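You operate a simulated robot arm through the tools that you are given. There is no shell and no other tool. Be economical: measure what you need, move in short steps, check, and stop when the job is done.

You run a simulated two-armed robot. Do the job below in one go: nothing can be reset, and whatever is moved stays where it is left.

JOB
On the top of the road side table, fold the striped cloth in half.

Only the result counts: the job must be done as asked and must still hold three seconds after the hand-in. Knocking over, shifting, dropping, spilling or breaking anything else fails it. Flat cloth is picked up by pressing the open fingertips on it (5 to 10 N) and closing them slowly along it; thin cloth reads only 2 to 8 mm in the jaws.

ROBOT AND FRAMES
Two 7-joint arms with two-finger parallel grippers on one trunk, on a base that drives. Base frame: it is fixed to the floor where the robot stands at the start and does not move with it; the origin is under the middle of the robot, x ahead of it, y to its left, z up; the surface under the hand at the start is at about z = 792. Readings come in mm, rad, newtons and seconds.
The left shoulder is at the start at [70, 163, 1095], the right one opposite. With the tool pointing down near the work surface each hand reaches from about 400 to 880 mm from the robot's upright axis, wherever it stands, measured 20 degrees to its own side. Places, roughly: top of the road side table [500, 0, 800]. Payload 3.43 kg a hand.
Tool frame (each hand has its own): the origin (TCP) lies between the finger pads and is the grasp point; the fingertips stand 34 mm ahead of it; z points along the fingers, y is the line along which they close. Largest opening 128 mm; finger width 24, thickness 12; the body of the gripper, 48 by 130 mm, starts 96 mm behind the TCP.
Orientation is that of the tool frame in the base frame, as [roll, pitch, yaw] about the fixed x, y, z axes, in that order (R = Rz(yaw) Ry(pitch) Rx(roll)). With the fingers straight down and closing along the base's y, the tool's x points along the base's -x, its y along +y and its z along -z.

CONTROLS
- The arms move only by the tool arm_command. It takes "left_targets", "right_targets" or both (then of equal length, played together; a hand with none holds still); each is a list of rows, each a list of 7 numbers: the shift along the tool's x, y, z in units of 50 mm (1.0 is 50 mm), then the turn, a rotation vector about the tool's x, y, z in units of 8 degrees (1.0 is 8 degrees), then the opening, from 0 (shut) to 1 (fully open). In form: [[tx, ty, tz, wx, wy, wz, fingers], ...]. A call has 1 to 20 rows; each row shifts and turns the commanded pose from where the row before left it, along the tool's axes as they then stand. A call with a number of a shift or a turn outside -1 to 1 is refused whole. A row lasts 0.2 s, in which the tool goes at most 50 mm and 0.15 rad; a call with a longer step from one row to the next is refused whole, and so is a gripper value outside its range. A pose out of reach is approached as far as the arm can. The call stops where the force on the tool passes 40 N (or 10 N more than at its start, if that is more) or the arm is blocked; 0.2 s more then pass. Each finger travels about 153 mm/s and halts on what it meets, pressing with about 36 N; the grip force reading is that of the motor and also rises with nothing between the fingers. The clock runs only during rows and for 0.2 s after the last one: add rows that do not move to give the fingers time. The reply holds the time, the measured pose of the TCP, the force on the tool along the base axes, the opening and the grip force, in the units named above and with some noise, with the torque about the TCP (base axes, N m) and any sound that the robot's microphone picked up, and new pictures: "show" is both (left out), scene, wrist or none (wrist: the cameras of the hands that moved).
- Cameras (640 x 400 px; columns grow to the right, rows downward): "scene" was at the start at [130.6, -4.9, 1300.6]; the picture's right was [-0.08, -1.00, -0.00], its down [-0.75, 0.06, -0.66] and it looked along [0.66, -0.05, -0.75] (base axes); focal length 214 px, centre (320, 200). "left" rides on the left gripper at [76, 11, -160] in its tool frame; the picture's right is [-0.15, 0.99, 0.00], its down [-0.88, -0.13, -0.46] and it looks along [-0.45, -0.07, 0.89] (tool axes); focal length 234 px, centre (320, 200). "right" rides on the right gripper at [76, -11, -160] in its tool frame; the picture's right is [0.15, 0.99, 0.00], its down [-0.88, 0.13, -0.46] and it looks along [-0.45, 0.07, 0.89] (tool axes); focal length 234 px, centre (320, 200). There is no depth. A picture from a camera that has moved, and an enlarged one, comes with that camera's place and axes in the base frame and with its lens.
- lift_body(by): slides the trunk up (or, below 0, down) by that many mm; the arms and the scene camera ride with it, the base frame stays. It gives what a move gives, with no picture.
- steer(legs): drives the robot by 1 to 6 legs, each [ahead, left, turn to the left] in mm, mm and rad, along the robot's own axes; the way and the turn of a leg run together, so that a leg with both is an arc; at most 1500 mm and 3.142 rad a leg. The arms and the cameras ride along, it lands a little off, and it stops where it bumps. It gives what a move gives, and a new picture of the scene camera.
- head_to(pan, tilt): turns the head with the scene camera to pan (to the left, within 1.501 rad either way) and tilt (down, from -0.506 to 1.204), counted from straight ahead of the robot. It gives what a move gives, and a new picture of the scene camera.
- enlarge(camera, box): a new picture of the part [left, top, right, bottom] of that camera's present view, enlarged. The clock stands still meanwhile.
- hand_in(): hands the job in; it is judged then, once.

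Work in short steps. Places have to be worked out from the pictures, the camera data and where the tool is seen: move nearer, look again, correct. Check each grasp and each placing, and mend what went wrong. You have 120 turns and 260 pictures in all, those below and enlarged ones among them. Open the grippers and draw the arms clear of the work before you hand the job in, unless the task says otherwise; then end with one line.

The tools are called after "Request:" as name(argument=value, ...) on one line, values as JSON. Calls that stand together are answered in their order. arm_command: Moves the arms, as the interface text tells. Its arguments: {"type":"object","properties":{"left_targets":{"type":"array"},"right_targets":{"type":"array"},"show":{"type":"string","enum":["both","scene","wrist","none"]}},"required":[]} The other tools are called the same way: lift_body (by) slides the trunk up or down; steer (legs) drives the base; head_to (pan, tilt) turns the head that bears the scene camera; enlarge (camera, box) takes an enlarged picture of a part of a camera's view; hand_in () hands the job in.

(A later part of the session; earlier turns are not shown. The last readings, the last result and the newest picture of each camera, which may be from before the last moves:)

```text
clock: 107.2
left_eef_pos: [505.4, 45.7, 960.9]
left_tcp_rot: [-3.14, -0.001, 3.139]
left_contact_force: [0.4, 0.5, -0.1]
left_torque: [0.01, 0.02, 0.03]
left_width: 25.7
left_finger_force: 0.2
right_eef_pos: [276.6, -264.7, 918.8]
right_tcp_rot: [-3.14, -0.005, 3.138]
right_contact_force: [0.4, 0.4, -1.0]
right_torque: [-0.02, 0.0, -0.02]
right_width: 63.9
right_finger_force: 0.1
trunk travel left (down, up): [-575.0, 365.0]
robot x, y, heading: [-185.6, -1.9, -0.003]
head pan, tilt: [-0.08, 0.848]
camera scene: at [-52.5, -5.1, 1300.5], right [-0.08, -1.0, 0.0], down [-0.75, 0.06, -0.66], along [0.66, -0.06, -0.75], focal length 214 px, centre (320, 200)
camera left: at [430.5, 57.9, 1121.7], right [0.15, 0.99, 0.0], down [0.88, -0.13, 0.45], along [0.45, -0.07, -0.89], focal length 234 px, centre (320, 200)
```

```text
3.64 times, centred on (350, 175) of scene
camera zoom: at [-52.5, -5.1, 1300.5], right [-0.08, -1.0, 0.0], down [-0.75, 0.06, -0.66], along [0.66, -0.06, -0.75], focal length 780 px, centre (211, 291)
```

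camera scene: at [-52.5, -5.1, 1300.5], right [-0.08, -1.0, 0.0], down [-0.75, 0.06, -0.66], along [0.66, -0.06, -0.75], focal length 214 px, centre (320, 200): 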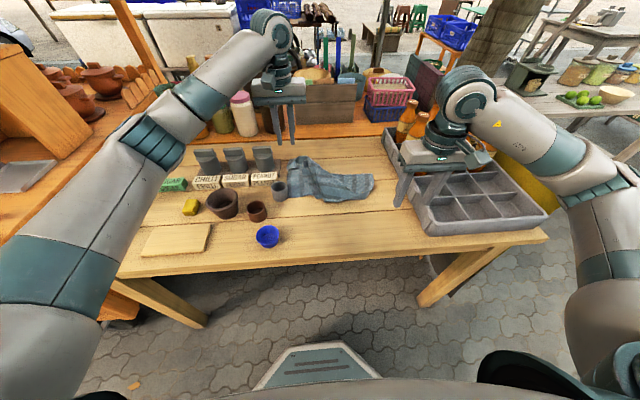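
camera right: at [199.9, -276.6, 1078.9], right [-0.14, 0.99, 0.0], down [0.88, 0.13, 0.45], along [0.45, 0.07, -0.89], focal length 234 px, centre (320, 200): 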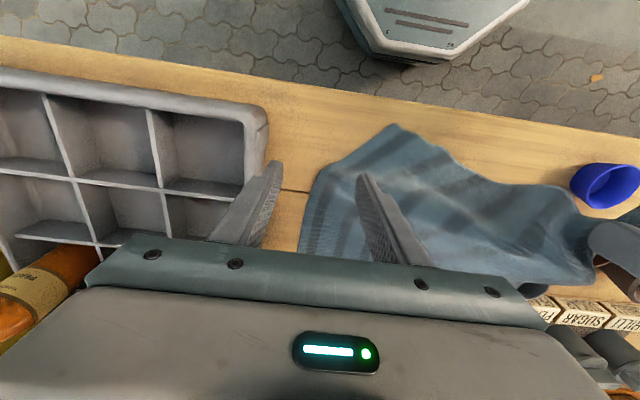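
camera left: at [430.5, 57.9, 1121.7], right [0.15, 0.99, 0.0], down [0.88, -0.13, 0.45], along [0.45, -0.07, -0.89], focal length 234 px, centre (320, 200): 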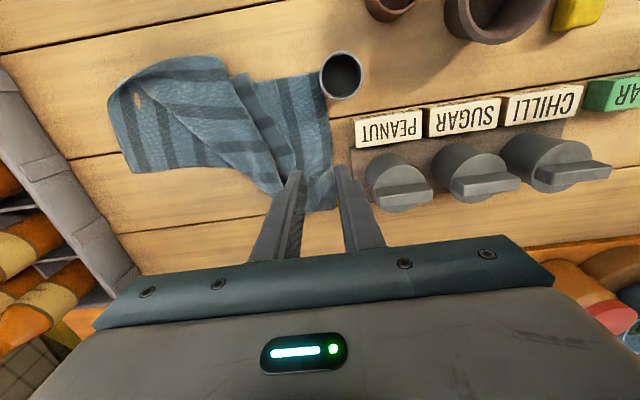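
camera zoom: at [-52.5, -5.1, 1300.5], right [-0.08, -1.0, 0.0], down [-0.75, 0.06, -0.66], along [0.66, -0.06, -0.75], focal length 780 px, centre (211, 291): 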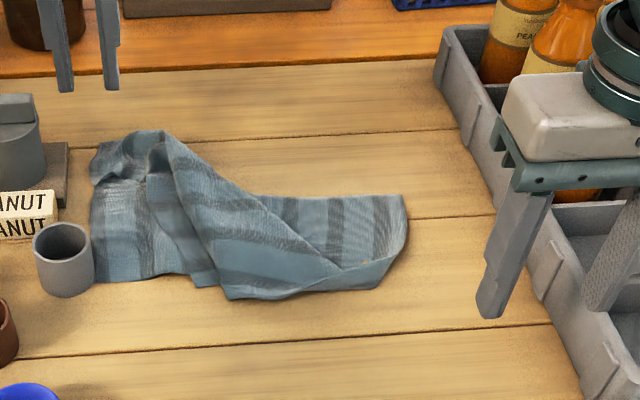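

The left corner is placed. The near-right corner now seems to be the flap tip at about (412, −163) and belongs at the far-right corner (511, −247). I move the right hand above it for a closer look.

Request:
arm_command(right_targets=[[-0.5, 0.5, 0, 0, 0, 0, 0.5], [-0.5, 0.5, 0, 0, 0, 0, 0.5], [-0.5, 0.5, 0, 0, 0, 0, 0.5], [-0.3, 0.3, 0, 0, 0, 0, 0.5], [0, 0, 0, 0, 0, 0, 0.5]], left_targets=[[0.8, 0.3, -0.3, 0, 0, 0, 0.2], [0.8, 0.3, 0, 0, 0, 0, 0.2], [0, 0, 0, 0, 0, 0, 0.2], [0, 0, 0, 0, 0, 0, 0.2], [0, 0, 0, 0, 0, 0, 0.2]], show="wrist")

Request:
enlarge(camera="right", box=[200, 60, 520, 260])

```text
clock: 108.4
left_eef_pos: [424.5, 75.8, 975.8]
left_tcp_rot: [3.14, -0.001, 3.138]
left_contact_force: [0.6, 0.7, -0.7]
left_torque: [0.04, -0.01, -0.02]
left_width: 25.6
left_finger_force: 0.0
right_eef_pos: [366.6, -177.5, 921.1]
right_tcp_rot: [3.141, -0.002, 3.14]
right_contact_force: [0.2, -0.2, -0.2]
right_torque: [0.03, 0.02, -0.01]
right_width: 63.8
right_finger_force: 0.1
trunk travel left (down, up): [-575.0, 365.0]
robot x, y, heading: [-183.7, -0.8, -0.004]
head pan, tilt: [-0.08, 0.848]
camera right: at [290.4, -187.9, 1080.0], right [-0.14, 0.99, 0.0], down [0.88, 0.13, 0.45], along [0.45, 0.07, -0.89], focal length 234 px, centre (320, 200)
camera left: at [349.9, 87.5, 1135.8], right [0.15, 0.99, 0.0], down [0.88, -0.13, 0.46], along [0.45, -0.07, -0.89], focal length 234 px, centre (320, 200)
```

right: 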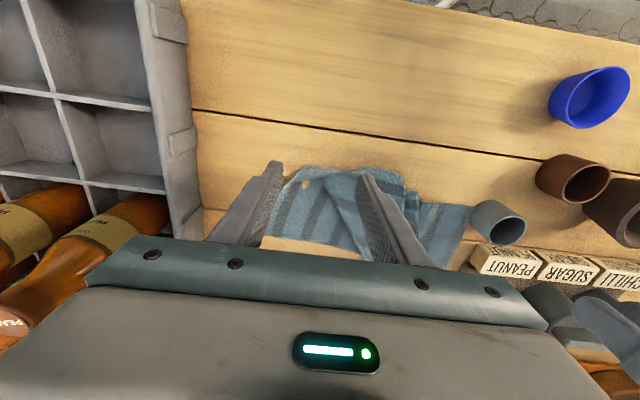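
left: 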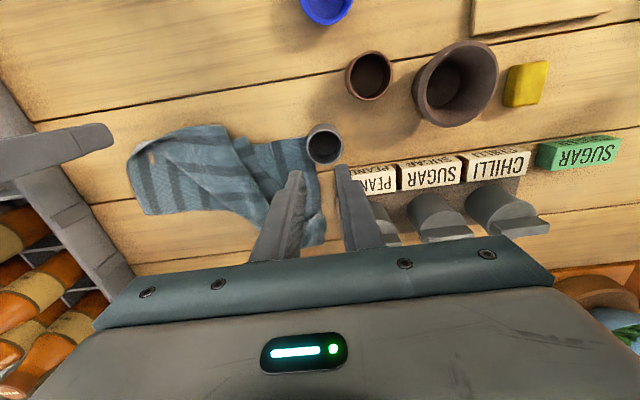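

```text
2.00 times, centred on (360, 160) of right
camera zoom: at [290.4, -187.9, 1080.0], right [-0.14, 0.99, 0.0], down [0.88, 0.13, 0.45], along [0.45, 0.07, -0.89], focal length 468 px, centre (240, 280)
```

zoom: 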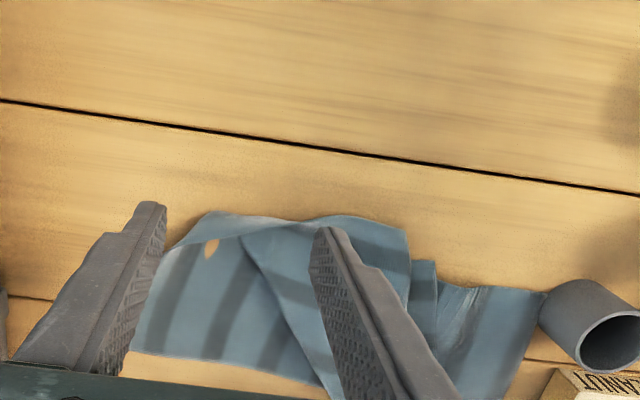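

Request:
enlarge(camera="left", box=[110, 105, 350, 255])

Request:
enlarge(camera="scene", box=[290, 140, 400, 220])

```text
2.67 times, centred on (230, 180) of left
camera zoom: at [349.9, 87.5, 1135.8], right [0.15, 0.99, 0.0], down [0.88, -0.13, 0.46], along [0.45, -0.07, -0.89], focal length 624 px, centre (560, 253)
```

zoom: 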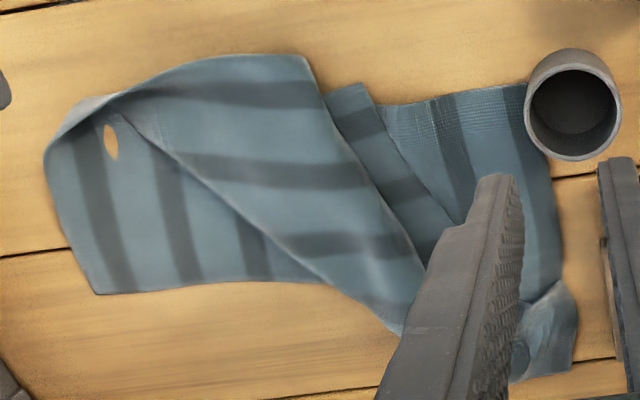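

```text
5.00 times, centred on (345, 180) of scene
camera zoom: at [-53.5, -5.5, 1300.6], right [-0.08, -1.0, 0.0], down [-0.75, 0.06, -0.66], along [0.66, -0.06, -0.75], focal length 1072 px, centre (195, 300)
```

zoom: 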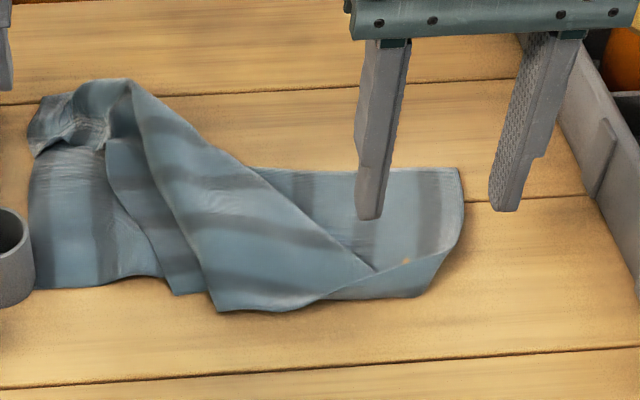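

I want a clear close view of the flap corner, so I move the right hand 70 mm further forward so its camera looks straight onto it.

Request:
arm_command(right_targets=[[-0.7, -0.2, 0, 0, 0, 0, 0.5], [-0.7, -0.2, 0, 0, 0, 0, 0.5], [0, 0, 0.3, 0, 0, 0, 0.5], [0, 0, 0, 0, 0, 0, 0.5]], show="none")

Request:
enlarge(camera="right", box=[200, 40, 520, 240])

```text
clock: 109.4
left_eef_pos: [425.6, 77.4, 975.8]
left_tcp_rot: [-3.141, 0.0, 3.137]
left_contact_force: [0.4, 0.6, 0.0]
left_torque: [0.01, -0.01, 0.0]
left_width: 25.6
left_finger_force: 0.1
right_eef_pos: [436.5, -194.3, 904.1]
right_tcp_rot: [-3.141, -0.002, 3.137]
right_contact_force: [0.7, -0.1, 0.3]
right_torque: [0.0, 0.01, 0.0]
right_width: 64.0
right_finger_force: 0.0
trunk travel left (down, up): [-575.0, 365.0]
robot x, y, heading: [-179.8, 1.2, -0.004]
head pan, tilt: [-0.08, 0.848]
```

```text
2.00 times, centred on (360, 140) of right
camera zoom: at [360.2, -206.0, 1063.7], right [-0.14, 0.99, 0.0], down [0.88, 0.13, 0.45], along [0.45, 0.07, -0.89], focal length 468 px, centre (240, 320)
```

zoom: 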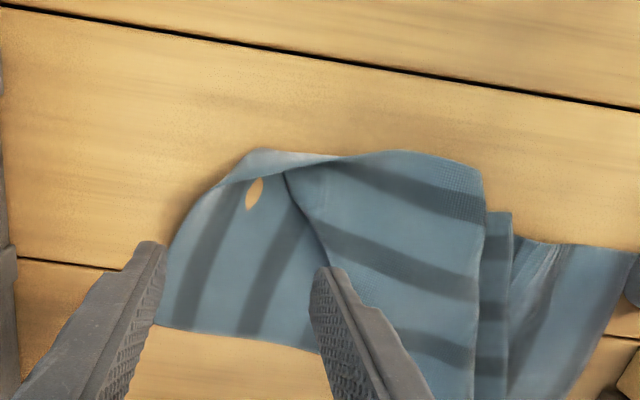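

The flap corner lies on top of other layers, so it is awkward to pinch. Since right-hand pinches kept failing through uneven finger load, I calibrate the right hand's tilt by pressing on bare table near (250, −200).

Request:
arm_command(right_targets=[[0.75, 0, 0, 0, 0, 0, 0.4], [0.75, 0, 0, 0, 0, 0, 0.4], [0.75, 0, 0, 0, 0, 0, 0.4], [0.75, 0, 0, 0, 0, 0, 0.4], [0.75, 0, 0.3, 0, 0, 0, 0.4], [0, 0, 0.6, 0, 0, 0, 0.4], [0, 0, 0.6, 0, 0, 0, 0.4], [0, 0, 0.2, 0, 0, 0, 0.4], [0, 0, 0.05, 0, 0, 0, 0.4], [0, 0, 0, 0, 0, 0, 0.4]], show="none")

Request:
arm_command(right_targets=[[0, 0, 0.02, 0, 0, 0, 0.4], [0, 0, 0, 0, 0, 0, 0.4], [0, 0, 0, 0, 0, 0, 0.4]], show="none")

```text
clock: 111.6
left_eef_pos: [425.4, 77.2, 975.6]
left_tcp_rot: [3.141, -0.001, 3.138]
left_contact_force: [-0.7, 0.6, 0.6]
left_torque: [-0.01, -0.05, -0.02]
left_width: 25.5
left_finger_force: 0.0
right_eef_pos: [247.0, -194.8, 817.4]
right_tcp_rot: [3.141, -0.005, 3.14]
right_contact_force: [0.8, 0.1, 0.4]
right_torque: [-0.01, 0.01, 0.01]
right_width: 51.1
right_finger_force: 0.1
trunk travel left (down, up): [-575.0, 365.0]
robot x, y, heading: [-180.3, 3.0, -0.007]
head pan, tilt: [-0.08, 0.848]
```

```text
clock: 112.4
left_eef_pos: [425.4, 76.6, 974.4]
left_tcp_rot: [-3.14, 0.001, 3.139]
left_contact_force: [0.3, 0.1, 0.5]
left_torque: [0.0, -0.01, 0.03]
left_width: 25.6
left_finger_force: 0.0
right_eef_pos: [246.5, -196.2, 816.3]
right_tcp_rot: [-3.141, -0.003, 3.137]
right_contact_force: [0.2, -0.6, -0.1]
right_torque: [-0.03, 0.01, 0.02]
right_width: 51.3
right_finger_force: 0.1
trunk travel left (down, up): [-575.0, 365.0]
robot x, y, heading: [-187.8, -3.3, -0.006]
head pan, tilt: [-0.08, 0.848]
```

Request:
arm_command(right_targets=[[0, 0, 0.02, 0, 0, 0, 0.4], [0, 0, 0, 0, 0, 0, 0.4], [0, 0, 0, 0, 0, 0, 0.4]], show="none")

Request:
arm_command(right_targets=[[0, 0, 0.015, 0, 0, 0, 0.4], [0, 0, 0, 0, 0, 0, 0.4], [0, 0, 0, 0, 0, 0, 0.4]], show="none")

```text
clock: 113.2
left_eef_pos: [426.4, 77.5, 976.1]
left_tcp_rot: [3.141, 0.001, 3.14]
left_contact_force: [-0.4, 0.9, -0.8]
left_torque: [-0.02, 0.02, 0.0]
left_width: 25.6
left_finger_force: 0.1
right_eef_pos: [248.4, -194.9, 816.0]
right_tcp_rot: [3.141, -0.005, 3.137]
right_contact_force: [-0.7, 0.7, 0.1]
right_torque: [-0.02, 0.01, -0.01]
right_width: 51.3
right_finger_force: 0.1
trunk travel left (down, up): [-575.0, 365.0]
robot x, y, heading: [-185.8, 2.4, -0.005]
head pan, tilt: [-0.08, 0.848]
```

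```text
clock: 114.0
left_eef_pos: [424.2, 76.6, 976.1]
left_tcp_rot: [3.141, 0.0, 3.14]
left_contact_force: [-0.1, 0.5, 1.0]
left_torque: [0.02, 0.02, 0.03]
left_width: 25.7
left_finger_force: 0.1
right_eef_pos: [247.0, -194.4, 815.4]
right_tcp_rot: [-3.14, -0.004, 3.137]
right_contact_force: [-0.8, 0.4, 0.1]
right_torque: [-0.05, 0.01, 0.01]
right_width: 51.1
right_finger_force: 0.0
trunk travel left (down, up): [-575.0, 365.0]
robot x, y, heading: [-185.9, -2.2, -0.003]
head pan, tilt: [-0.08, 0.848]
```

Request:
arm_command(right_targets=[[0, 0, 0.02, 0, 0, 0, 0.4], [0, 0, 0, 0, 0, 0, 0.4], [0, 0, 0, 0, 0, 0, 0.4]], show="none")

Request:
arm_command(right_targets=[[0, 0, 0.015, 0, 0, 0, 0.4], [0, 0, 0, 0, 0, 0, 0.4], [0, 0, 0, 0, 0, 0, 0.4]], show="none")

```text
clock: 114.8
left_eef_pos: [425.2, 77.8, 975.6]
left_tcp_rot: [-3.141, -0.001, 3.139]
left_contact_force: [-0.6, 0.2, -0.3]
left_torque: [-0.02, -0.02, 0.02]
left_width: 25.7
left_finger_force: 0.0
right_eef_pos: [247.5, -194.6, 813.6]
right_tcp_rot: [3.14, -0.003, 3.138]
right_contact_force: [-0.4, -0.6, 1.8]
right_torque: [-0.02, -0.02, 0.0]
right_width: 51.1
right_finger_force: 0.1
trunk travel left (down, up): [-575.0, 365.0]
robot x, y, heading: [-184.0, 1.8, -0.005]
head pan, tilt: [-0.08, 0.848]
```

```text
clock: 115.6
left_eef_pos: [425.9, 76.4, 977.0]
left_tcp_rot: [3.141, 0.001, 3.138]
left_contact_force: [-0.3, -0.1, -0.8]
left_torque: [-0.01, 0.0, 0.02]
left_width: 25.7
left_finger_force: 0.1
right_eef_pos: [248.9, -194.6, 814.3]
right_tcp_rot: [-3.141, 0.0, 3.137]
right_contact_force: [4.1, -4.2, 18.3]
right_torque: [-0.25, -0.17, 0.48]
right_width: 51.1
right_finger_force: 0.0
trunk travel left (down, up): [-575.0, 365.0]
robot x, y, heading: [-183.0, 0.1, -0.001]
head pan, tilt: [-0.08, 0.848]
```

The bare-table test shows the right hand is level, so it was the cloth's behaviour. Re-reading the views: the diagonal line is a crease, and the real near-right corner is the flap corner at about (391, −60). Flipping it over that crease lands it near far-right. I raise the right hand and bring the left over that corner.

Request:
arm_command(left_targets=[[0, 0, 0, 0, 0, 0, 0.35], [0.1, -0.7, 0, 0, 0, 0, 0.35], [0.1, -0.7, 0, 0, 0, 0, 0.35], [0.1, -0.7, 0, 0, 0, 0, 0.35], [0, -0.7, 0, 0, 0, 0, 0.35], [0, -0.5, 0.8, 0, 0, 0, 0.35], [0, 0, 0.8, 0, 0, 0, 0.35], [0, 0, 0, 0, 0, 0, 0.35]], right_targets=[[0, 0, -0.8, 0, 0, 0, 0.4], [0, -0.7, -0.8, 0, 0, 0, 0.4], [0, -0.8, -0.5, 0, 0, 0, 0.4], [0, 0, 0, 0, 0, 0, 0.4], [0, 0, 0, 0, 0, 0, 0.4], [0, 0, 0, 0, 0, 0, 0.4], [0, 0, 0, 0, 0, 0, 0.4], [0, 0, 0, 0, 0, 0, 0.4]], show="none")

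Request:
enlarge(camera="left", box=[160, 60, 480, 260])

Request:
enlarge(camera="scene", box=[280, 140, 400, 220])

```text
refused: row 2 steps farther than a row can; nothing moved
```

```text
2.00 times, centred on (320, 160) of left
camera zoom: at [349.3, 88.0, 1136.4], right [0.15, 0.99, 0.0], down [0.88, -0.13, 0.46], along [0.45, -0.07, -0.89], focal length 468 px, centre (320, 280)
```

zoom: 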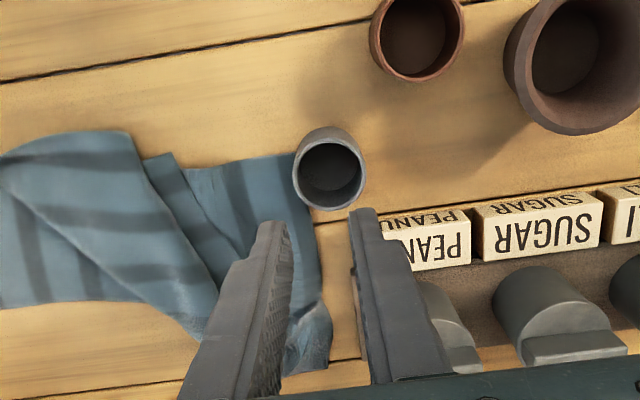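

```text
5.00 times, centred on (340, 180) of scene
camera zoom: at [-54.3, -5.0, 1300.9], right [-0.08, -1.0, 0.0], down [-0.75, 0.06, -0.66], along [0.66, -0.06, -0.75], focal length 1072 px, centre (220, 300)
```

zoom: 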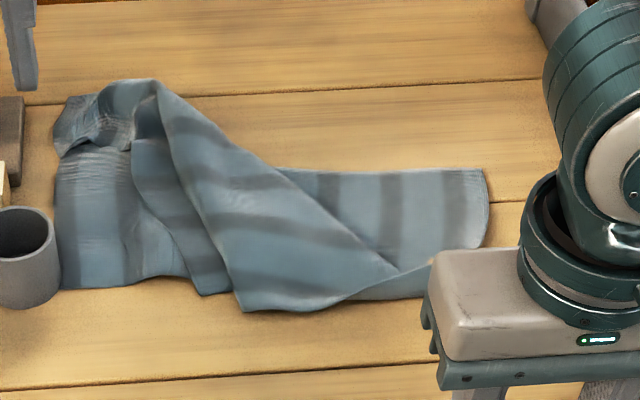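

Confirmed: the free corner is at (388, −61). I resend with smaller steps.

Request:
arm_command(left_targets=[[0, 0, 0, 0, 0, 0, 0.35], [0.1, -0.7, 0, 0, 0, 0, 0.35], [0.1, -0.7, 0, 0, 0, 0, 0.35], [0.1, -0.7, 0, 0, 0, 0, 0.35], [0, -0.7, 0, 0, 0, 0, 0.35], [0, -0.5, 0.8, 0, 0, 0, 0.35], [0, 0, 0.8, 0, 0, 0, 0.35], [0, 0, 0, 0, 0, 0, 0.35]], right_targets=[[0, 0, -0.8, 0, 0, 0, 0.4], [0, -0.4, -0.6, 0, 0, 0, 0.4], [0, -0.6, -0.5, 0, 0, 0, 0.4], [0, -0.5, 0, 0, 0, 0, 0.4], [0, 0, 0, 0, 0, 0, 0.4], [0, 0, 0, 0, 0, 0, 0.4], [0, 0, 0, 0, 0, 0, 0.4], [0, 0, 0, 0, 0, 0, 0.4]], show="none")

Request:
enlarge(camera="left", box=[160, 60, 480, 260])

```text
clock: 117.4
left_eef_pos: [409.2, -84.7, 894.8]
left_tcp_rot: [-3.141, 0.001, 3.138]
left_contact_force: [-0.7, -0.3, -0.5]
left_torque: [0.01, -0.03, 0.0]
left_width: 44.9
left_finger_force: 0.0
right_eef_pos: [245.0, -270.9, 908.6]
right_tcp_rot: [-3.141, -0.003, 3.138]
right_contact_force: [0.1, -0.2, -0.5]
right_torque: [0.01, -0.01, 0.04]
right_width: 51.1
right_finger_force: 0.0
trunk travel left (down, up): [-575.0, 365.0]
robot x, y, heading: [-185.1, 1.3, -0.005]
head pan, tilt: [-0.08, 0.848]
```

```text
2.00 times, centred on (320, 160) of left
camera zoom: at [333.4, -74.2, 1054.7], right [0.15, 0.99, 0.0], down [0.88, -0.13, 0.46], along [0.45, -0.07, -0.89], focal length 468 px, centre (320, 280)
```

zoom: 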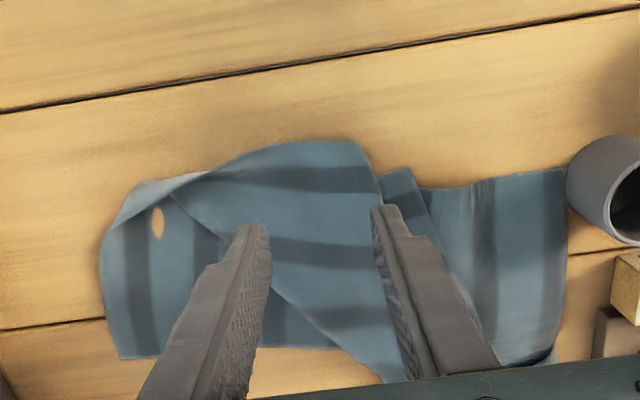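

I shift the left hand 18 mm toward −y so both fingers land on the flap, and lower to just above it.

Request:
arm_command(left_targets=[[0.06, -0.36, 0.4, 0, 0, 0, 0.35], [0, 0, 0.6, 0, 0, 0, 0.35], [0, 0, 0.35, 0, 0, 0, 0.35], [0, 0, 0.06, 0, 0, 0, 0.35], [0, 0, 0, 0, 0, 0, 0.35]], show="wrist")

```text
clock: 118.6
left_eef_pos: [406.6, -103.8, 825.5]
left_tcp_rot: [-3.141, -0.002, 3.138]
left_contact_force: [-0.5, 0.2, -0.3]
left_torque: [-0.01, 0.0, -0.01]
left_width: 44.9
left_finger_force: 0.0
right_eef_pos: [246.3, -270.9, 908.9]
right_tcp_rot: [3.141, -0.004, 3.139]
right_contact_force: [0.4, -0.7, 0.3]
right_torque: [0.0, 0.0, 0.0]
right_width: 51.4
right_finger_force: 0.0
trunk travel left (down, up): [-575.0, 365.0]
robot x, y, heading: [-181.3, 3.8, 0.0]
head pan, tilt: [-0.08, 0.848]
camera left: at [330.5, -92.6, 985.7], right [0.15, 0.99, 0.0], down [0.88, -0.13, 0.45], along [0.45, -0.07, -0.89], focal length 234 px, centre (320, 200)
```

left: 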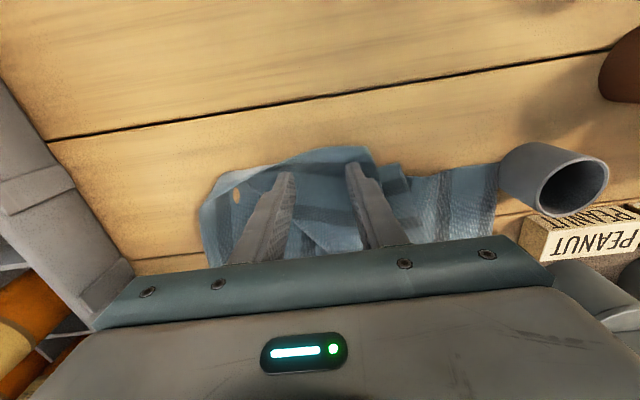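

Well placed. I lower in small steps to a light contact.

Request:
arm_command(left_targets=[[0, 0, 0.05, 0, 0, 0, 0.35], [0, 0, 0.04, 0, 0, 0, 0.35], [0, 0, 0, 0, 0, 0, 0.35]], show="none")

Request:
arm_command(left_targets=[[0, 0, 0.03, 0, 0, 0, 0.35], [0, 0, 0, 0, 0, 0, 0.35]], show="none")

```text
clock: 119.4
left_eef_pos: [406.1, -103.8, 820.8]
left_tcp_rot: [-3.14, -0.001, 3.141]
left_contact_force: [0.2, -0.3, 0.8]
left_torque: [0.02, -0.01, -0.02]
left_width: 44.6
left_finger_force: 0.0
right_eef_pos: [246.6, -270.5, 909.3]
right_tcp_rot: [3.14, -0.003, 3.139]
right_contact_force: [0.6, -0.2, 0.4]
right_torque: [0.02, 0.0, -0.01]
right_width: 51.3
right_finger_force: 0.0
trunk travel left (down, up): [-575.0, 365.0]
robot x, y, heading: [-183.6, -0.1, -0.006]
head pan, tilt: [-0.08, 0.848]
```

```text
clock: 120.0
left_eef_pos: [405.4, -105.6, 820.0]
left_tcp_rot: [3.141, -0.001, 3.138]
left_contact_force: [-0.3, -1.1, 0.3]
left_torque: [0.01, -0.01, -0.02]
left_width: 44.7
left_finger_force: 0.0
right_eef_pos: [246.2, -270.1, 908.5]
right_tcp_rot: [3.141, -0.003, 3.138]
right_contact_force: [-0.2, 0.2, 0.4]
right_torque: [-0.01, 0.0, -0.02]
right_width: 51.1
right_finger_force: 0.1
trunk travel left (down, up): [-575.0, 365.0]
robot x, y, heading: [-180.8, 1.2, -0.005]
head pan, tilt: [-0.08, 0.848]
```

Request:
arm_command(left_targets=[[0, 0, 0.03, 0, 0, 0, 0.35], [0, 0, 0, 0, 0, 0, 0.35]], show="none")

Request:
arm_command(left_targets=[[0, 0, 0.02, 0, 0, 0, 0.35], [0, 0, 0, 0, 0, 0, 0.35]], show="none")

```text
clock: 120.6
left_eef_pos: [405.5, -103.5, 818.9]
left_tcp_rot: [3.141, 0.0, 3.138]
left_contact_force: [1.0, 0.3, 3.1]
left_torque: [0.07, -0.08, -0.05]
left_width: 44.7
left_finger_force: 0.1
right_eef_pos: [246.6, -271.3, 908.1]
right_tcp_rot: [-3.141, -0.005, 3.139]
right_contact_force: [-0.1, -0.6, -0.1]
right_torque: [0.04, 0.04, -0.01]
right_width: 51.4
right_finger_force: 0.1
trunk travel left (down, up): [-575.0, 365.0]
robot x, y, heading: [-185.7, 2.4, -0.001]
head pan, tilt: [-0.08, 0.848]
```

```text
clock: 121.2
left_eef_pos: [406.1, -104.5, 818.5]
left_tcp_rot: [3.141, 0.002, 3.137]
left_contact_force: [1.7, -0.6, 9.1]
left_torque: [0.28, -0.11, -0.04]
left_width: 44.6
left_finger_force: 0.0
right_eef_pos: [246.6, -270.4, 909.3]
right_tcp_rot: [-3.14, -0.002, 3.138]
right_contact_force: [0.6, 0.8, 0.3]
right_torque: [0.01, -0.01, -0.02]
right_width: 51.2
right_finger_force: 0.0
trunk travel left (down, up): [-575.0, 365.0]
robot x, y, heading: [-187.0, 2.7, -0.004]
head pan, tilt: [-0.08, 0.848]
```

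All the load is on the +y finger, so I roll about 1.2° to seat the other one and check.

Request:
arm_command(left_targets=[[0, 0, 0, -0.15, 0, 0, 0.35], [0, 0, 0, 0, 0, 0, 0.35], [0, 0, 0, 0, 0, 0, 0.35]], show="none")

```text
clock: 122.0
left_eef_pos: [405.4, -104.8, 817.5]
left_tcp_rot: [3.119, -0.002, 3.14]
left_contact_force: [2.2, -2.4, 12.2]
left_torque: [0.07, -0.16, -0.07]
left_width: 44.3
left_finger_force: 0.1
right_eef_pos: [245.4, -271.4, 907.9]
right_tcp_rot: [3.141, -0.002, 3.139]
right_contact_force: [-0.2, -0.1, 0.5]
right_torque: [0.03, 0.0, -0.02]
right_width: 51.3
right_finger_force: 0.0
trunk travel left (down, up): [-575.0, 365.0]
robot x, y, heading: [-182.6, -1.2, -0.002]
head pan, tilt: [-0.08, 0.848]
```

Balanced now at 12 N. I close slowly.

Request:
arm_command(left_targets=[[0, 0, 0, 0, 0, 0, 0.33], [0, 0, 0, 0, 0, 0, 0.31], [0, 0, 0, 0, 0, 0, 0.29], [0, 0, 0, 0, 0, 0, 0.27], [0, 0, 0, 0, 0, 0, 0.25], [0, 0, 0, 0, 0, 0, 0.23], [0, 0, 0, 0, 0, 0, 0.21], [0, 0, 0, 0, 0, 0, 0.19], [0, 0, 0, 0, 0, 0, 0.17], [0, 0, 0, 0, 0, 0, 0.15], [0, 0, 0, 0, 0, 0, 0.13], [0, 0, 0, 0, 0, 0, 0.11], [0, 0, 0, 0, 0, 0, 0.09], [0, 0, 0, 0, 0, 0, 0.07], [0, 0, 0, 0, 0, 0, 0.05], [0, 0, 0, 0, 0, 0, 0.03], [0, 0, 0, 0, 0, 0, 0], [0, 0, 0, 0, 0, 0, 0]], show="wrist")

```text
clock: 125.8
left_eef_pos: [405.5, -103.0, 817.8]
left_tcp_rot: [3.12, 0.001, 3.14]
left_contact_force: [0.0, 3.2, 13.0]
left_torque: [0.2, -0.18, 0.02]
left_width: 2.9
left_finger_force: 36.0
right_eef_pos: [245.8, -270.1, 907.4]
right_tcp_rot: [3.141, -0.002, 3.137]
right_contact_force: [-0.2, -0.3, -0.7]
right_torque: [0.03, 0.01, 0.0]
right_width: 51.4
right_finger_force: 0.0
trunk travel left (down, up): [-575.0, 365.0]
robot x, y, heading: [-183.5, 4.1, -0.006]
head pan, tilt: [-0.08, 0.848]
camera left: at [329.3, -95.4, 978.0], right [0.15, 0.99, 0.02], down [0.88, -0.14, 0.45], along [0.45, -0.05, -0.89], focal length 234 px, centre (320, 200)
```

left: 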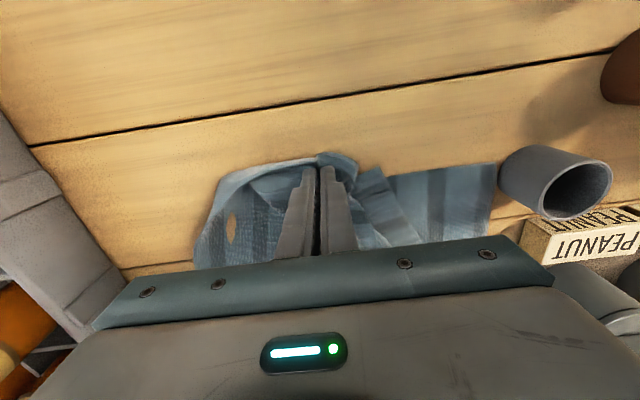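

Gripped at 2.9 mm, and the balancing clearly helps. I lift 70 mm and check which layers came up.

Request:
arm_command(left_targets=[[0, 0, -0.3, 0.15, 0, 0, 0], [0, 0, -0.4, 0, 0, 0, 0], [0, 0, -0.4, 0, 0, 0, 0], [0, 0, -0.4, 0, 0, 0, 0], [0, 0, 0, 0, 0, 0, 0]], show="wrist")

Request:
enlarge(camera="scene", box=[280, 130, 400, 220])

```text
clock: 127.0
left_eef_pos: [404.0, -102.8, 894.0]
left_tcp_rot: [-3.141, -0.002, 3.14]
left_contact_force: [-0.7, 0.3, 0.3]
left_torque: [-0.03, 0.01, 0.0]
left_width: 2.7
left_finger_force: 35.9
right_eef_pos: [247.2, -271.1, 907.4]
right_tcp_rot: [-3.14, -0.003, 3.138]
right_contact_force: [0.0, 0.7, 0.9]
right_torque: [0.02, 0.02, -0.01]
right_width: 51.1
right_finger_force: 0.1
trunk travel left (down, up): [-575.0, 365.0]
robot x, y, heading: [-182.2, 2.9, 0.002]
head pan, tilt: [-0.08, 0.848]
camera left: at [329.0, -92.1, 1053.2], right [0.15, 0.99, 0.0], down [0.88, -0.13, 0.45], along [0.45, -0.07, -0.89], focal length 234 px, centre (320, 200)
```

left: 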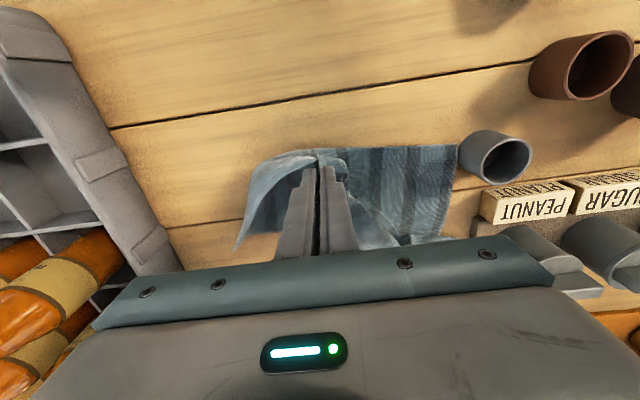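

```text
4.44 times, centred on (340, 175) of scene
camera zoom: at [-53.1, -5.2, 1300.6], right [-0.08, -1.0, 0.0], down [-0.75, 0.06, -0.66], along [0.66, -0.06, -0.75], focal length 953 px, centre (231, 311)
```

zoom: 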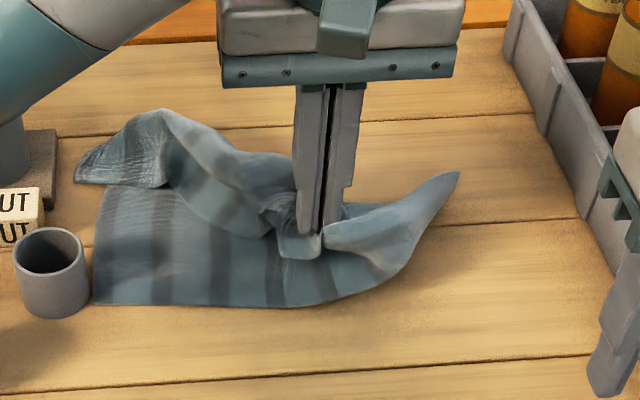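

Just the wanted single corner came up, and the crease underneath lies straight. I carry it over to the far-right corner, at about (525, −243).

Request:
arm_command(left_targets=[[-0.2, -0.2, -0.6, 0, 0, 0, 0], [-0.45, -0.45, -0.3, 0, 0, 0, 0], [-0.5, -0.5, 0, 0, 0, 0, 0], [-0.5, -0.5, 0, 0, 0, 0, 0], [-0.5, -0.5, 0.2, 0, 0, 0, 0], [-0.4, -0.35, 0.4, 0, 0, 0, 0], [0, 0, 0.4, 0, 0, 0, 0], [0, 0, 0, 0, 0, 0, 0]], show="wrist")

Request:
enlarge(camera="scene", box=[280, 120, 420, 220])

```text
clock: 128.8
left_eef_pos: [495.5, -195.1, 915.8]
left_tcp_rot: [3.14, 0.0, 3.139]
left_contact_force: [-0.2, 0.1, 0.4]
left_torque: [-0.02, -0.01, 0.02]
left_width: 2.6
left_finger_force: 36.0
left hand out of reach, approached as far as the arm can: row 5, 6
right_eef_pos: [245.9, -270.1, 909.3]
right_tcp_rot: [-3.141, -0.003, 3.139]
right_contact_force: [-0.1, 0.9, 0.2]
right_torque: [0.0, -0.04, 0.03]
right_width: 51.2
right_finger_force: 0.1
trunk travel left (down, up): [-575.0, 365.0]
robot x, y, heading: [-178.9, -1.5, -0.0]
head pan, tilt: [-0.08, 0.848]
camera left: at [420.2, -184.4, 1075.9], right [0.15, 0.99, 0.0], down [0.88, -0.13, 0.46], along [0.45, -0.07, -0.89], focal length 234 px, centre (320, 200)
```

left: 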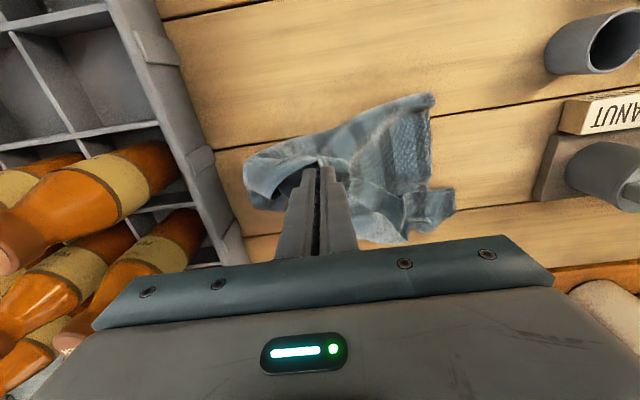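

```text
4.00 times, centred on (350, 170) of scene
camera zoom: at [-53.8, -4.9, 1300.7], right [-0.08, -1.0, 0.0], down [-0.75, 0.06, -0.66], along [0.66, -0.06, -0.75], focal length 858 px, centre (200, 320)
```

zoom: 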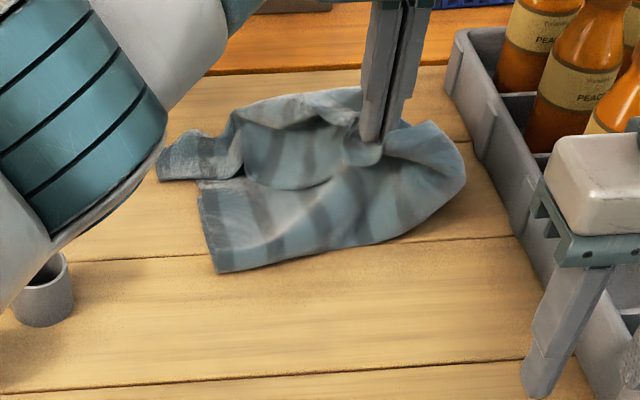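

The left arm is at its reach limit, with the held corner at (495, −195); the far-right corner appears to be near (600, −285). I lift the right hand clear and drive the base 90 mm forward and 65 mm right to carry the corner there.

Request:
arm_command(right_targets=[[0.4, 0, -0.6, 0, 0, 0, 0.4], [0.4, 0, -0.6, 0, 0, 0, 0.4]], show="none")

Request:
steer(legs=[[90, -65, 0]])

Request:
enlarge(camera="scene", box=[240, 120, 400, 240])

Request:
enlarge(camera="left", box=[160, 60, 480, 260])

```text
clock: 129.4
left_eef_pos: [496.5, -196.7, 915.8]
left_tcp_rot: [-3.141, -0.001, 3.14]
left_contact_force: [0.0, -0.4, 0.7]
left_torque: [0.04, -0.02, 0.02]
left_width: 2.7
left_finger_force: 36.3
right_eef_pos: [206.0, -269.0, 968.6]
right_tcp_rot: [-3.141, -0.004, 3.138]
right_contact_force: [0.3, -0.2, 0.1]
right_torque: [-0.02, -0.03, 0.02]
right_width: 51.4
right_finger_force: 0.1
trunk travel left (down, up): [-575.0, 365.0]
robot x, y, heading: [-187.3, 5.0, -0.004]
head pan, tilt: [-0.08, 0.848]
```

```text
clock: 130.6
left_eef_pos: [587.3, -259.8, 915.8]
left_tcp_rot: [-3.141, -0.001, 3.139]
left_contact_force: [-0.5, -0.2, 0.1]
left_torque: [0.01, 0.02, 0.0]
left_width: 2.5
left_finger_force: 35.9
right_eef_pos: [297.9, -334.3, 969.4]
right_tcp_rot: [3.141, -0.004, 3.138]
right_contact_force: [-0.1, 0.5, 0.4]
right_torque: [0.01, 0.02, 0.02]
right_width: 51.2
right_finger_force: 0.1
trunk travel left (down, up): [-575.0, 365.0]
robot x, y, heading: [-91.1, -66.0, -0.003]
head pan, tilt: [-0.08, 0.848]
camera scene: at [37.9, -70.2, 1300.6], right [-0.08, -1.0, 0.0], down [-0.75, 0.06, -0.66], along [0.66, -0.05, -0.75], focal length 214 px, centre (320, 200)
```

scene: 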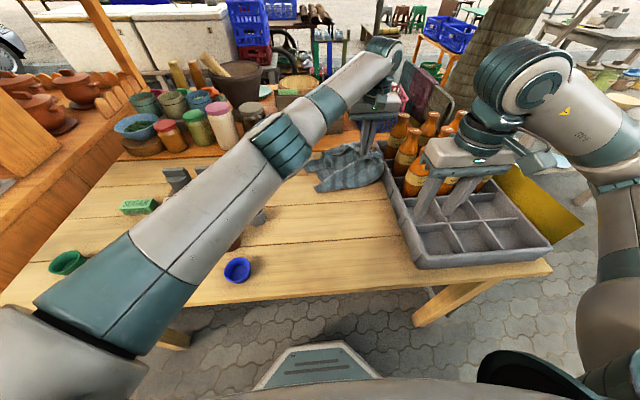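

```text
3.33 times, centred on (320, 180) of scene
camera zoom: at [37.9, -70.2, 1300.6], right [-0.08, -1.0, 0.0], down [-0.75, 0.06, -0.66], along [0.66, -0.05, -0.75], focal length 715 px, centre (320, 267)
```

zoom: 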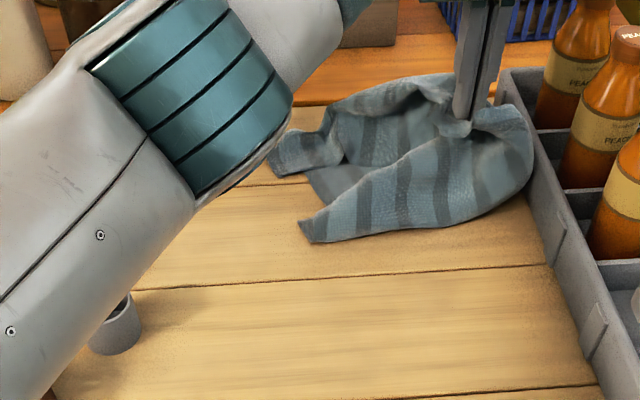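

```text
2.00 times, centred on (320, 160) of left
camera zoom: at [511.9, -249.0, 1075.6], right [0.15, 0.99, 0.0], down [0.88, -0.13, 0.45], along [0.45, -0.07, -0.89], focal length 468 px, centre (320, 280)
```

zoom: 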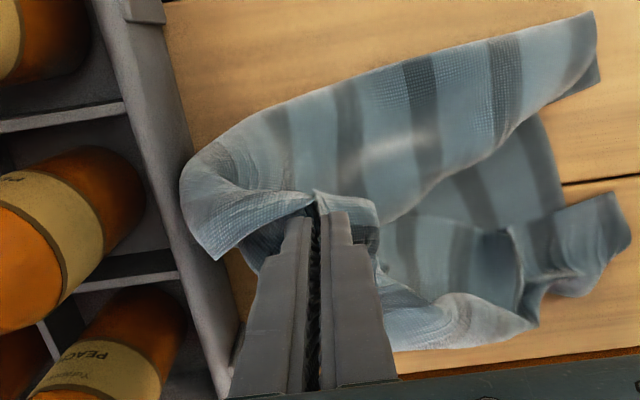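

The corner is now beside far-right, but the gripper body would come close to the bottles if lowered here. I move 22 mm to +y while lowering 60 mm.

Request:
arm_command(left_targets=[[0, 0.22, 0, 0, 0, 0, 0], [0, 0.22, 0.2, 0, 0, 0, 0], [0, 0, 0.5, 0, 0, 0, 0], [0, 0, 0.5, 0, 0, 0, 0], [0, 0, 0, 0, 0, 0, 0]], show="none")

Request:
enlarge(camera="left", box=[160, 60, 480, 260])

```text
clock: 131.8
left_eef_pos: [587.5, -237.0, 856.3]
left_tcp_rot: [3.142, 0.0, 3.14]
left_contact_force: [-0.2, 0.9, 0.7]
left_torque: [-0.01, -0.03, 0.01]
left_width: 2.6
left_finger_force: 35.5
right_eef_pos: [297.5, -335.0, 969.2]
right_tcp_rot: [3.141, -0.005, 3.139]
right_contact_force: [-0.5, -0.1, 0.0]
right_torque: [0.04, 0.01, 0.0]
right_width: 51.3
right_finger_force: 0.1
trunk travel left (down, up): [-575.0, 365.0]
robot x, y, heading: [-96.4, -65.2, -0.004]
head pan, tilt: [-0.08, 0.848]
```

```text
2.00 times, centred on (320, 160) of left
camera zoom: at [511.8, -226.3, 1016.3], right [0.15, 0.99, 0.0], down [0.88, -0.13, 0.46], along [0.45, -0.07, -0.89], focal length 468 px, centre (320, 280)
```

zoom: 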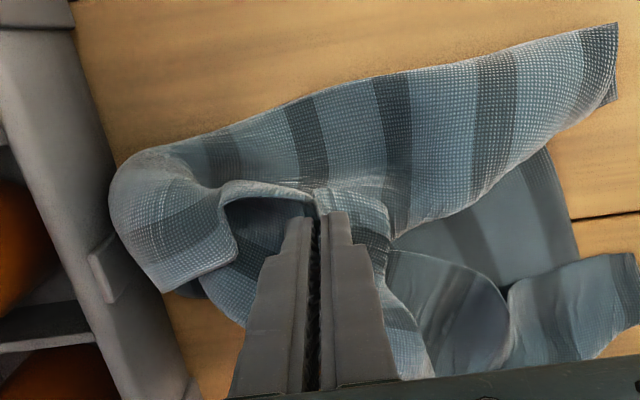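

The near-right corner's hem now hangs right over the far-right corner. I lower to the table, release, and rise.

Request:
arm_command(left_targets=[[0, 0, 0.4, 0, 0, 0, 0], [0, 0, 0.25, 0, 0, 0, 0], [0, 0, 0, 0, 0, 0, 0.06], [0, 0, 0, 0, 0, 0, 0.12], [0, 0, -0.2, 0, 0, 0, 0.16], [0, 0, -0.6, 0, 0, 0, 0.16], [0, 0, -0.8, 0, 0, 0, 0.16], [0.5, 0.6, -0.4, 0, 0, 0, 0.16], [0, 0, 0, 0, 0, 0, 0.16]], show="none")

Request:
enlarge(camera="left", box=[120, 40, 520, 290])

Request:
enlarge(camera="scene", box=[280, 120, 400, 210])

```text
clock: 133.8
left_eef_pos: [562.1, -209.5, 920.0]
left_tcp_rot: [3.141, 0.002, 3.138]
left_contact_force: [0.1, -0.3, -0.6]
left_torque: [0.06, 0.0, -0.02]
left_width: 20.4
left_finger_force: 0.1
right_eef_pos: [296.8, -336.4, 966.8]
right_tcp_rot: [-3.142, -0.003, 3.137]
right_contact_force: [0.3, -0.6, 0.5]
right_torque: [0.06, 0.0, -0.01]
right_width: 51.0
right_finger_force: 0.0
trunk travel left (down, up): [-575.0, 365.0]
robot x, y, heading: [-90.4, -65.2, -0.0]
head pan, tilt: [-0.08, 0.848]
```

```text
1.60 times, centred on (320, 165) of left
camera zoom: at [485.9, -198.0, 1080.1], right [0.15, 0.99, 0.0], down [0.88, -0.13, 0.45], along [0.45, -0.07, -0.89], focal length 375 px, centre (320, 256)
```

zoom: 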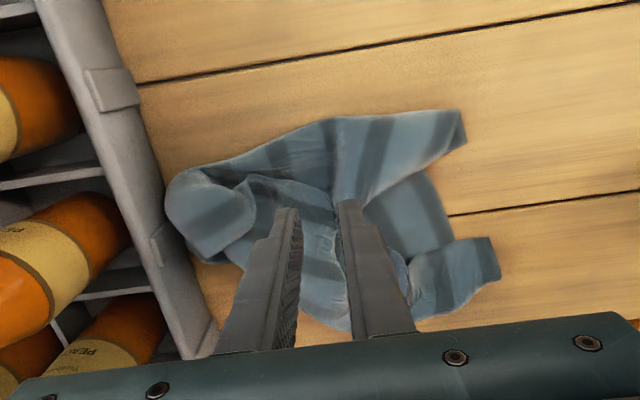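

```text
4.44 times, centred on (340, 165) of scene
camera zoom: at [37.2, -72.3, 1300.6], right [-0.08, -1.0, 0.0], down [-0.75, 0.06, -0.66], along [0.66, -0.05, -0.75], focal length 953 px, centre (231, 356)
```

zoom: 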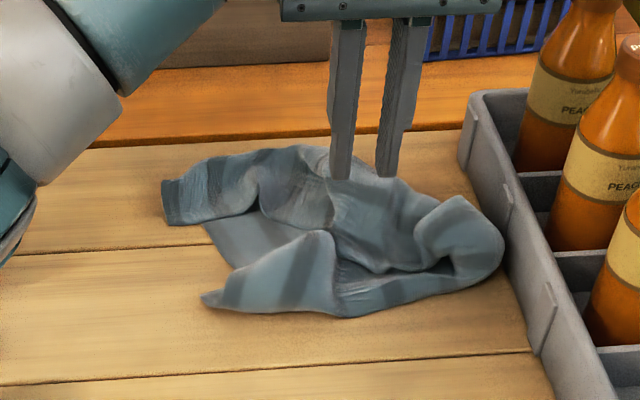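

The cloth is placed but crumpled. I raise the left hand out of the way for a clear overhead view.

Request:
arm_command(left_targets=[[-0.4, 0.3, -0.7, 0, 0, 0, 0.2], [-0.4, 0.3, -0.7, 0, 0, 0, 0.2], [-0.4, 0.3, -0.6, 0, 0, 0, 0.2], [0, 0.2, 0, 0, 0, 0, 0.2]], show="none")

Request:
enlarge(camera="left", box=[120, 40, 440, 240])

Request:
enlarge(camera="scene", box=[300, 130, 400, 200])

```text
clock: 134.8
left_eef_pos: [623.4, -151.4, 1024.8]
left_tcp_rot: [-3.141, -0.001, 3.14]
left_contact_force: [0.8, -0.9, -0.6]
left_torque: [-0.03, 0.01, 0.02]
left_width: 25.6
left_finger_force: 0.0
right_eef_pos: [298.4, -333.5, 967.6]
right_tcp_rot: [3.14, -0.002, 3.137]
right_contact_force: [0.2, -0.3, 0.1]
right_torque: [-0.01, 0.01, 0.0]
right_width: 51.3
right_finger_force: 0.0
trunk travel left (down, up): [-575.0, 365.0]
robot x, y, heading: [-94.9, -63.4, -0.006]
head pan, tilt: [-0.08, 0.848]
```

```text
2.00 times, centred on (280, 140) of left
camera zoom: at [547.9, -140.5, 1184.5], right [0.15, 0.99, 0.0], down [0.88, -0.13, 0.45], along [0.45, -0.07, -0.89], focal length 468 px, centre (400, 320)
```

zoom: 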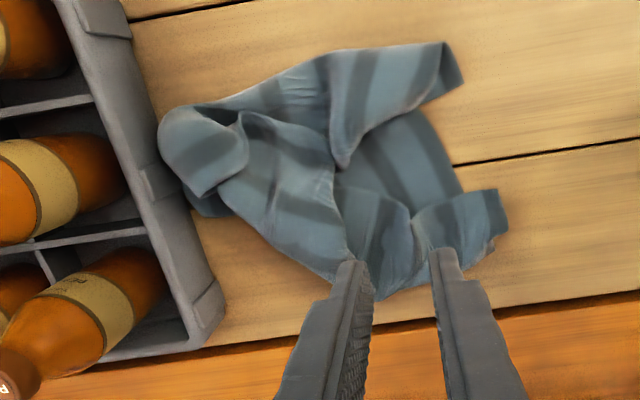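

```text
5.71 times, centred on (350, 165) of scene
camera zoom: at [38.0, -69.0, 1300.5], right [-0.08, -1.0, 0.0], down [-0.75, 0.06, -0.66], along [0.66, -0.06, -0.75], focal length 1226 px, centre (149, 400)
```

zoom: 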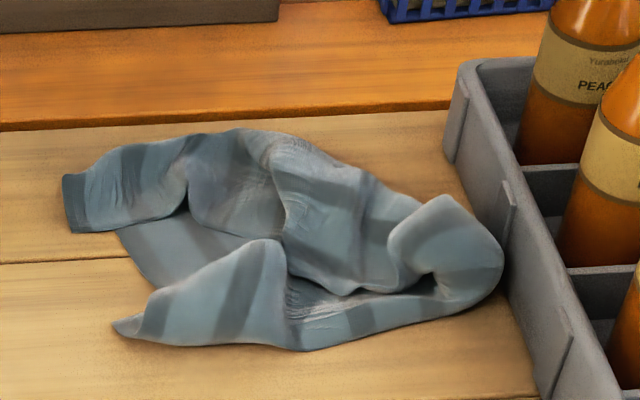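

The stub at the left, around (655, −75) and 40 mm wide, is the near-left corner on top; the loop at the right, around (590, −300), is the near-right corner. I'll grip both raised features, lift the cloth to hang like a curtain, then lay it down folded. First the left hand goes over the stub, jaws along x.

Request:
arm_command(left_targets=[[-0.3, 0.6, 0.4, 0, 0, 0, 0.55], [-0.3, 0.6, 0.5, 0, 0, 0, 0.55], [0, 0, 0.6, 0, 0, 0, 0.55], [0, 0, 0.6, 0, 0, 0, 0.55], [0, 0, 0, 0, 0, -0.9375, 0.55], [0, 0, 0, 0, 0, -0.9375, 0.55], [0, 0, 0, 0, 0, -0.9375, 0.55], [0, 0, 0, 0, 0, -0.9375, 0.55], [0, 0, 0, 0, 0, -0.9375, 0.55], [0, 0, 0, 0, 0, -0.9375, 0.55], [0, 0, 0, 0, 0, -0.9375, 0.55], [0, 0, 0, 0, 0, -0.9375, 0.55], [0, 0, 0, 0, 0, -0.9375, 0.55], [0, 0, 0, 0, 0, -0.9375, 0.55], [0, 0, 0, 0, 0, -0.9375, 0.55], [0, 0, 0, 0, 0, -0.9375, 0.55]], show="none")

Request:
enlarge(camera="left", box=[160, 60, 480, 260])

```text
clock: 138.2
left_eef_pos: [652.8, -93.6, 917.9]
left_tcp_rot: [-3.14, 0.0, -1.572]
left_contact_force: [-0.3, -0.7, -0.4]
left_torque: [-0.03, -0.01, 0.0]
left_width: 70.3
left_finger_force: 0.2
right_eef_pos: [296.2, -334.3, 968.1]
right_tcp_rot: [3.141, -0.005, 3.138]
right_contact_force: [-0.1, 0.2, 0.6]
right_torque: [0.0, -0.02, 0.03]
right_width: 51.4
right_finger_force: 0.0
trunk travel left (down, up): [-575.0, 365.0]
robot x, y, heading: [-92.3, -65.4, -0.005]
head pan, tilt: [-0.08, 0.848]
```

```text
2.00 times, centred on (320, 160) of left
camera zoom: at [641.6, -169.0, 1078.3], right [-0.99, 0.15, 0.0], down [0.13, 0.88, 0.46], along [0.07, 0.45, -0.89], focal length 468 px, centre (320, 280)
```

zoom: 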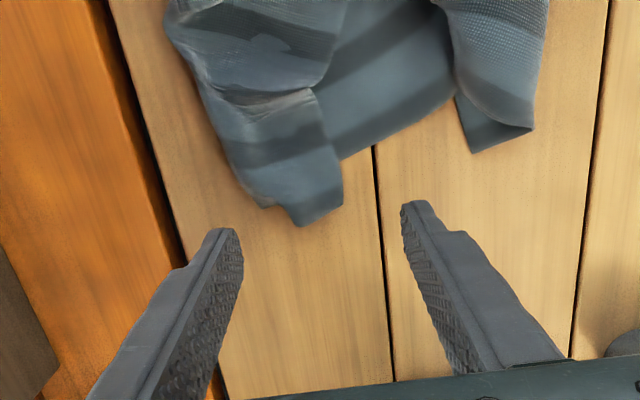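

The stub spans about x 643–700 at y −92. I centre the jaws on x=668 and lower around it to the table.

Request:
arm_command(left_targets=[[0, -0.3, 0.4, 0, 0, 0, 0.62], [0, 0, 0.7, 0, 0, 0, 0.62], [0, 0, 0.6, 0, 0, 0, 0.62], [0, 0, 0.2, 0, 0, 0, 0.62], [0, 0, 0.08, 0, 0, 0, 0.62], [0, 0, 0, 0, 0, 0, 0.62]], show="wrist")

```text
clock: 139.6
left_eef_pos: [668.0, -92.3, 817.6]
left_tcp_rot: [-3.14, 0.0, -1.572]
left_contact_force: [0.0, 0.1, 1.0]
left_torque: [0.01, 0.02, 0.01]
left_width: 79.4
left_finger_force: 0.1
right_eef_pos: [297.6, -333.8, 969.0]
right_tcp_rot: [-3.14, -0.002, 3.14]
right_contact_force: [-0.3, -1.2, -0.1]
right_torque: [-0.03, -0.02, -0.01]
right_width: 51.3
right_finger_force: 0.1
trunk travel left (down, up): [-575.0, 365.0]
robot x, y, heading: [-92.7, -61.3, -0.005]
head pan, tilt: [-0.08, 0.848]
camera left: at [656.1, -168.6, 977.9], right [-0.99, 0.15, 0.0], down [0.13, 0.88, 0.46], along [0.07, 0.45, -0.89], focal length 234 px, centre (320, 200)
```

left: 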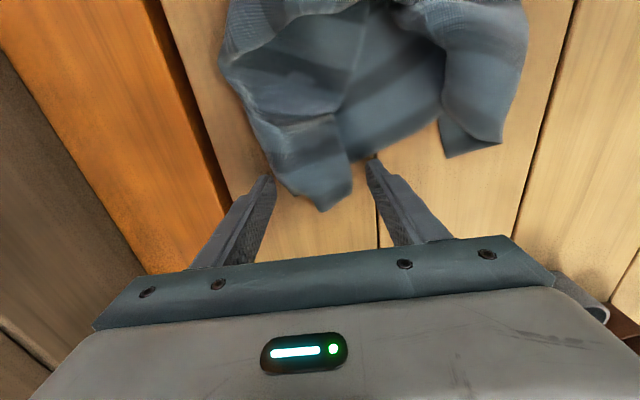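

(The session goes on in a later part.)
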